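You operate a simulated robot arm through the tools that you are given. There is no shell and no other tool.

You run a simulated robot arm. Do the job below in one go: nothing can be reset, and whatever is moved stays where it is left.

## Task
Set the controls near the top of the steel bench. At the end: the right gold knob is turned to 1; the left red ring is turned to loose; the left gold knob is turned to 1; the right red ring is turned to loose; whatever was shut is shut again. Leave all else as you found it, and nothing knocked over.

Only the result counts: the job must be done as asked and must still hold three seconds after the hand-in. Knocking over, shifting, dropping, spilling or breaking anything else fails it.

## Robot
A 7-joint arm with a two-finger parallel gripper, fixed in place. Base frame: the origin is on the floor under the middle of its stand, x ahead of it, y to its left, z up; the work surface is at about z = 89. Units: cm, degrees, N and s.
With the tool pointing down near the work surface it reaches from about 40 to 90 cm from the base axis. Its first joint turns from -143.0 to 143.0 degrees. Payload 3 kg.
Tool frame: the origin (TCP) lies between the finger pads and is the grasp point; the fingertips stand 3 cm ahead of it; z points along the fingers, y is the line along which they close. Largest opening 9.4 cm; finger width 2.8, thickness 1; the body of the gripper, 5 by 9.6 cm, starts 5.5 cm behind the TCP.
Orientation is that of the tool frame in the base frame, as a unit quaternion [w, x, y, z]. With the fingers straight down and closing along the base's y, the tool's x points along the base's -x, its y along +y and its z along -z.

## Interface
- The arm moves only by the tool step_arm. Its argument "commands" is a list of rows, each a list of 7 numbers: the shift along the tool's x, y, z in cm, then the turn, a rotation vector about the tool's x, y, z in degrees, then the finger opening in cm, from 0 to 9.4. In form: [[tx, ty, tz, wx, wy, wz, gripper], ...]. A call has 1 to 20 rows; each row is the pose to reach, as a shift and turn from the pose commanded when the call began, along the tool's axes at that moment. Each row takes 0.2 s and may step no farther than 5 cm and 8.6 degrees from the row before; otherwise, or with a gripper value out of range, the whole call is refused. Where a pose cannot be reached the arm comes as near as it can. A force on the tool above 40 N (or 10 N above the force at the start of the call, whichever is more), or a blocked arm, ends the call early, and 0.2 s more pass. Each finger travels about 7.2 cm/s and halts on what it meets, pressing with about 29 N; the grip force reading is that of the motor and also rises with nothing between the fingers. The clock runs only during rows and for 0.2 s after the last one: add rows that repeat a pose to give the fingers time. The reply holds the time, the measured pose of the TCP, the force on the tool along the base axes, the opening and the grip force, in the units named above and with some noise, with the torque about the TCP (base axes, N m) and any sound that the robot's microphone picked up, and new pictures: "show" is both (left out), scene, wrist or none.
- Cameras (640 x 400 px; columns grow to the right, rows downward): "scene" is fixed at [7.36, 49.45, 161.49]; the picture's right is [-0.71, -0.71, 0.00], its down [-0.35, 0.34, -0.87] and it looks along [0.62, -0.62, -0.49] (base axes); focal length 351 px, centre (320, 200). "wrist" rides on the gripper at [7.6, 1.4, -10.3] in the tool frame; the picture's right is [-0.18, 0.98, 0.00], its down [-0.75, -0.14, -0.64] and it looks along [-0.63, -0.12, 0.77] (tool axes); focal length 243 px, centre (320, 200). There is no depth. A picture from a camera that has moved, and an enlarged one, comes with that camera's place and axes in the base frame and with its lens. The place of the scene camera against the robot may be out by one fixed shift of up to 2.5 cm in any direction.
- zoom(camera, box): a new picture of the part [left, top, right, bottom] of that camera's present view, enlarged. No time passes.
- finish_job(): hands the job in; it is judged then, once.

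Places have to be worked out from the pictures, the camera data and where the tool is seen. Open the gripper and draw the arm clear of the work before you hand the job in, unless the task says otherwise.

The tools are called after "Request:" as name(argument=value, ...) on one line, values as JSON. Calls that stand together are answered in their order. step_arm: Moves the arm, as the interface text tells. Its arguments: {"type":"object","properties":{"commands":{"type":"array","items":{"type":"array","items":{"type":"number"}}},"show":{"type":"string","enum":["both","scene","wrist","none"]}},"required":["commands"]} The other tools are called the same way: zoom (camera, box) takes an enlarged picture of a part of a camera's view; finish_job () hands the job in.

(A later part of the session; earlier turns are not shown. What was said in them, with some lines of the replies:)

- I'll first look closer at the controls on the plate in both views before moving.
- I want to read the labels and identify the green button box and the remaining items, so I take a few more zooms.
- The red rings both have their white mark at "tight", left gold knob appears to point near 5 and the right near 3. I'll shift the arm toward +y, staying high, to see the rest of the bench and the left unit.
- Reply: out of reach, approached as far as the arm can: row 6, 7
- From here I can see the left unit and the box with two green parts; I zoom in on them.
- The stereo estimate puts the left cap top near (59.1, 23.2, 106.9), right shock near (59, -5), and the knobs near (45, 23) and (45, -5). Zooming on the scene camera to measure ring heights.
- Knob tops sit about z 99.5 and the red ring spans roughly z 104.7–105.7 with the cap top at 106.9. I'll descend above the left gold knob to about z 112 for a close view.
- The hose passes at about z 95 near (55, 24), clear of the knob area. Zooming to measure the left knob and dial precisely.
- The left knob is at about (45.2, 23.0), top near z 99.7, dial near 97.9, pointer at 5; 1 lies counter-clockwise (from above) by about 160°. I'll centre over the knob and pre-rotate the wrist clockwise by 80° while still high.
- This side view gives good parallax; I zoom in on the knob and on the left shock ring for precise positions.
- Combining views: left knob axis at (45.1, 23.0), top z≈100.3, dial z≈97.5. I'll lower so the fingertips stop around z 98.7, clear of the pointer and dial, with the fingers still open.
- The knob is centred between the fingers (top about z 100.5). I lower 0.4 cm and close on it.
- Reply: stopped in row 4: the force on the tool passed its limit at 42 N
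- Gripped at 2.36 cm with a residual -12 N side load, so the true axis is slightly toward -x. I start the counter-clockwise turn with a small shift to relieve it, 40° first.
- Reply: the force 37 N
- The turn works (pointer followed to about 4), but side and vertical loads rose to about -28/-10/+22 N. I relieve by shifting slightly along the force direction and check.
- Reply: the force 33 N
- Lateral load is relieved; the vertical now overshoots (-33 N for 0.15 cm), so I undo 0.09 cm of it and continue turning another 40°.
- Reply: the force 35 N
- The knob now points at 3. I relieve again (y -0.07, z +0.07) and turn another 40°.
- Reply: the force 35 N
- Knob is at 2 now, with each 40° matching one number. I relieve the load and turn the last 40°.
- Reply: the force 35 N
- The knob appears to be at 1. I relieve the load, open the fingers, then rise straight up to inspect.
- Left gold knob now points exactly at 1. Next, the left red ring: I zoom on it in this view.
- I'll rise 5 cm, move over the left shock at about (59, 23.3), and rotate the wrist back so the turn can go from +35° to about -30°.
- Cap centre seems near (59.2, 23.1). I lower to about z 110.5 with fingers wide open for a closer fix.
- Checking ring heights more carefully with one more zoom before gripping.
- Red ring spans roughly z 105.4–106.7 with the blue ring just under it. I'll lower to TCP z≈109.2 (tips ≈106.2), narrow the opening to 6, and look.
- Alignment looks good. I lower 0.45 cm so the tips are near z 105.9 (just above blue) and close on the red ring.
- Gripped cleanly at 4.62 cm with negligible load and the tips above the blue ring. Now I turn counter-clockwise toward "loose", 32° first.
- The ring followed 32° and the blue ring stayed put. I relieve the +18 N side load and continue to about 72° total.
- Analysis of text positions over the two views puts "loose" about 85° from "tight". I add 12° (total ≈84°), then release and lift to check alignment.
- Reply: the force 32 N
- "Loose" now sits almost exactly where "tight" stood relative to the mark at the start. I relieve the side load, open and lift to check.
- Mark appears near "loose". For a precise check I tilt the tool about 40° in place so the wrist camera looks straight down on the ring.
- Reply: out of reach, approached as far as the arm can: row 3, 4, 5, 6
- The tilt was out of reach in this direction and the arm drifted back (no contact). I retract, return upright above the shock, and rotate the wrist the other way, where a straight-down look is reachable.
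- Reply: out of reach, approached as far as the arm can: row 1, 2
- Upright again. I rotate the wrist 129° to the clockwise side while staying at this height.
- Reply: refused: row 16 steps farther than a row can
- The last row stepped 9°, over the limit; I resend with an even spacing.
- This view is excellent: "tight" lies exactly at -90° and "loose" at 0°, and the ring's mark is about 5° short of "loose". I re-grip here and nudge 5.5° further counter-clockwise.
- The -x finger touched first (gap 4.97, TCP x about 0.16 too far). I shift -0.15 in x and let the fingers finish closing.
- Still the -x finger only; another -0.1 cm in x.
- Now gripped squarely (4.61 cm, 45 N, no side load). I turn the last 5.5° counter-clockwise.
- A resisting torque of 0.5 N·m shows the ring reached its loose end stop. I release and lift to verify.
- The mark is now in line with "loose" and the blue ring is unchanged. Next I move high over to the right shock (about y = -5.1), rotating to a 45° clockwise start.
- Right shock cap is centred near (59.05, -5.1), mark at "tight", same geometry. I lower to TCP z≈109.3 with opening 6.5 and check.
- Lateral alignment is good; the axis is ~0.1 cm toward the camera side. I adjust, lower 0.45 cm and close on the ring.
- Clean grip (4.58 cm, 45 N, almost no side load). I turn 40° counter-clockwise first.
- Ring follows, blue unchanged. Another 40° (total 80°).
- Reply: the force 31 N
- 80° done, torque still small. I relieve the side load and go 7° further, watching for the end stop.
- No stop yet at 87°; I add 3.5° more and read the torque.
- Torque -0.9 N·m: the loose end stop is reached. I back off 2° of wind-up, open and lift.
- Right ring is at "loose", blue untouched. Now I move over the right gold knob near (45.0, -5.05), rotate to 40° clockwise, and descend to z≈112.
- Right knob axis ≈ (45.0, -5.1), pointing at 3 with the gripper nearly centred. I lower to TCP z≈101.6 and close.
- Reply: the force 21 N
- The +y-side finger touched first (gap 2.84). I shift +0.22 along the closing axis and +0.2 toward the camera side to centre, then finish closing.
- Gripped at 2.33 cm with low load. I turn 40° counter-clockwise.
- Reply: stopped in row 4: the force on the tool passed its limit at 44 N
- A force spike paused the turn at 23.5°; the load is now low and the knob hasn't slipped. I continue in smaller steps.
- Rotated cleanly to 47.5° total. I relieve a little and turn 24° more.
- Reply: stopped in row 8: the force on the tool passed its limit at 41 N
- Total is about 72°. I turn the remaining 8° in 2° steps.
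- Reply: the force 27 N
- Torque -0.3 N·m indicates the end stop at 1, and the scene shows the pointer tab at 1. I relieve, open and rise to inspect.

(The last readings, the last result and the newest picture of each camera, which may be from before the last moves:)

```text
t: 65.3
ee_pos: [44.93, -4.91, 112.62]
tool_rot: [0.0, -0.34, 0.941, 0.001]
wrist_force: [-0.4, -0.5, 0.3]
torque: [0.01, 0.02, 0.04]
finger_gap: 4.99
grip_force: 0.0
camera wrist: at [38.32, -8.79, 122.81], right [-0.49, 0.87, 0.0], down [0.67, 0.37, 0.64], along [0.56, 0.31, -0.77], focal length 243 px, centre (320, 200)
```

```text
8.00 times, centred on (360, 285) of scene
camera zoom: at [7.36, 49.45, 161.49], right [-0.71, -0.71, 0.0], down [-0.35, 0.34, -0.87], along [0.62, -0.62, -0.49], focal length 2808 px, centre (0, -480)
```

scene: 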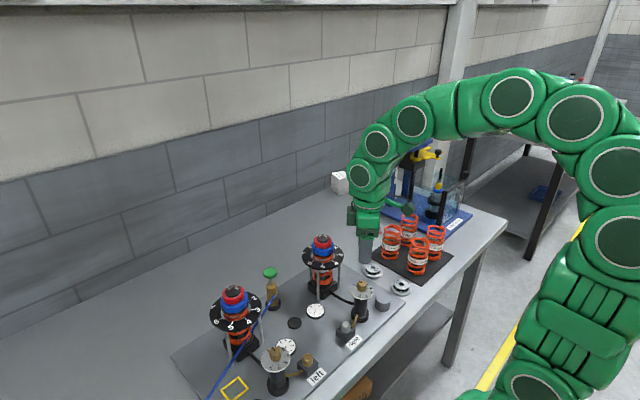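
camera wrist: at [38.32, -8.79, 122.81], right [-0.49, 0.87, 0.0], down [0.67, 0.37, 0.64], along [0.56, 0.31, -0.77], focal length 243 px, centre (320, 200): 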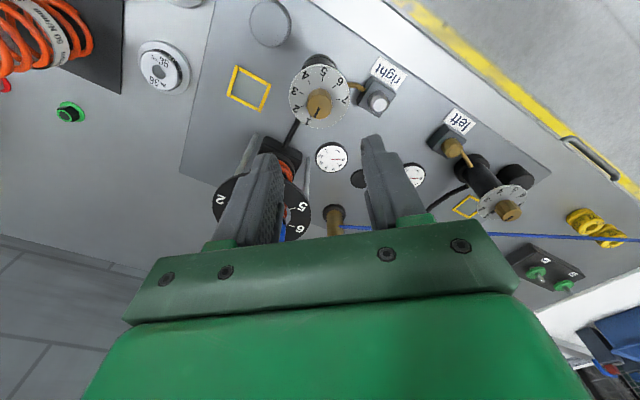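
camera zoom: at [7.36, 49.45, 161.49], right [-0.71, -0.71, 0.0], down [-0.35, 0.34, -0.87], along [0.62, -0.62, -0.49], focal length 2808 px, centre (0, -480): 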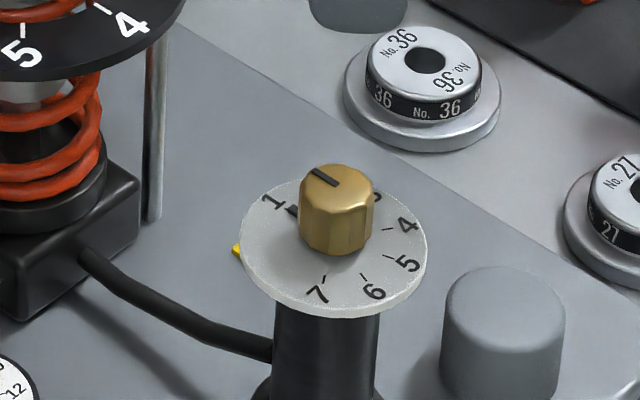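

Right knob is at 1. I now rise well clear with the gripper open and do a final check of all controls.

Request:
step_arm(commands=[[0, 0, -4, 0, 0, 0, 6], [0, 0, -8, 0, 0, 6, 8], [0, 0, -12, 0, 0, 14, 9.4], [0, 0, -16, 0, 0, 22, 9.4], [0, 0, -20, 0, 0, 30, 9.4], [0, 0, -22, 0, 0, 38, 9.4], [0, 0, -22, 0, 0, 39, 9.4]], show="both")

Request:
zoom(camera="scene", box=[200, 270, 300, 400])

Request:
zoom(camera="wrist", box=[380, 0, 540, 160])

Request:
zoom(camera="wrist", box=[230, 20, 400, 180])

```text
t: 66.9
ee_pos: [44.82, -5.14, 134.68]
tool_rot: [0.001, -0.006, 1.0, 0.0]
wrist_force: [-0.1, 0.9, -0.3]
torque: [0.01, -0.02, 0.0]
finger_gap: 9.4
grip_force: 0.1
camera wrist: at [37.32, -3.9, 144.75], right [0.17, 0.98, 0.0], down [0.75, -0.13, 0.64], along [0.63, -0.11, -0.77], focal length 243 px, centre (320, 200)
```

scene: 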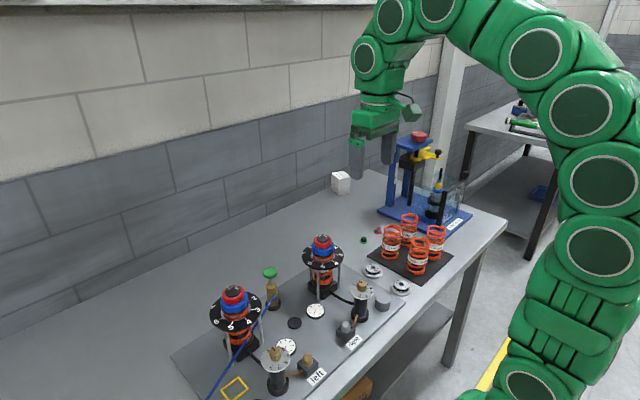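
wrist: 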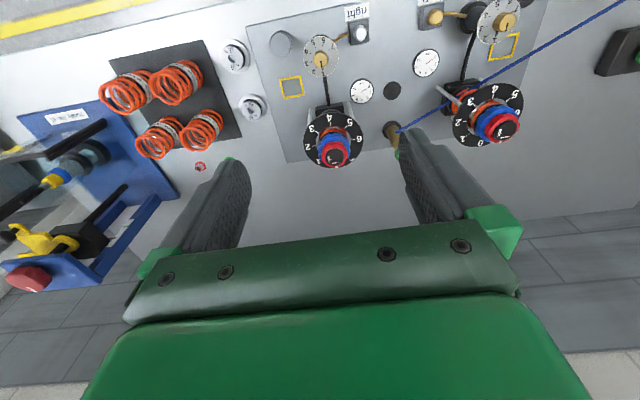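

```text
3.08 times, centred on (250, 335) of scene
camera zoom: at [7.36, 49.45, 161.49], right [-0.71, -0.71, 0.0], down [-0.35, 0.34, -0.87], along [0.62, -0.62, -0.49], focal length 1080 px, centre (535, -215)
```

zoom: 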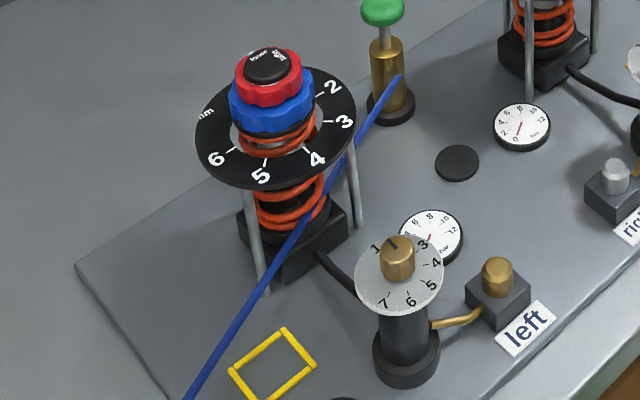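

```text
2.50 times, centred on (460, 80) of wrist
camera zoom: at [37.32, -3.9, 144.75], right [0.17, 0.98, 0.0], down [0.75, -0.13, 0.64], along [0.63, -0.11, -0.77], focal length 606 px, centre (-30, 500)
```

zoom: 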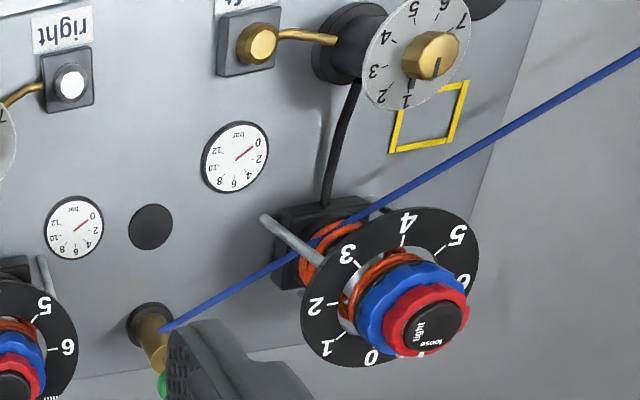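

```text
2.50 times, centred on (315, 100) of wrist
camera zoom: at [37.32, -3.9, 144.75], right [0.17, 0.98, 0.0], down [0.75, -0.13, 0.64], along [0.63, -0.11, -0.77], focal length 606 px, centre (332, 450)
```

zoom: 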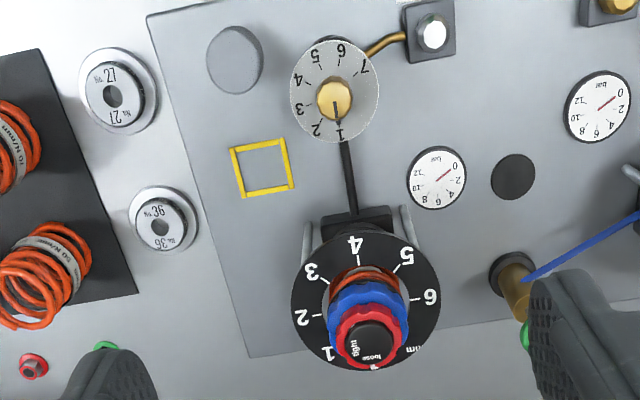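

All four controls read as asked: both gold knobs are at 1 and both red rings are at "loose". The blue rings, caps and everything else look unchanged, and the arm is clear with the gripper open, so I hand in.

Request:
finish_job()

```text
The job is handed in.
```

The job is handed in. Both gold knobs are at 1, and both red rings are turned to loose.

- **Gold knobs:** the left went from 5 to 1 and the right from 3 to 1. Both pointers line up with the 1 mark in the final pictures.
- **Red rings:** I turned both from tight until they reached an end stop. Each white mark now lines up with "loose".
- **Everything else:** nothing that was shut had to be opened. The valve caps, gauges and blue hose look the same as at the start. The blue rings did not turn.
- **Off-plan movement:** while I was checking the left ring, the arm drifted about 6 cm off position because a tilt was out of reach. It touched nothing, and I brought it straight back.

The arm is raised clear of the bench with the gripper open.
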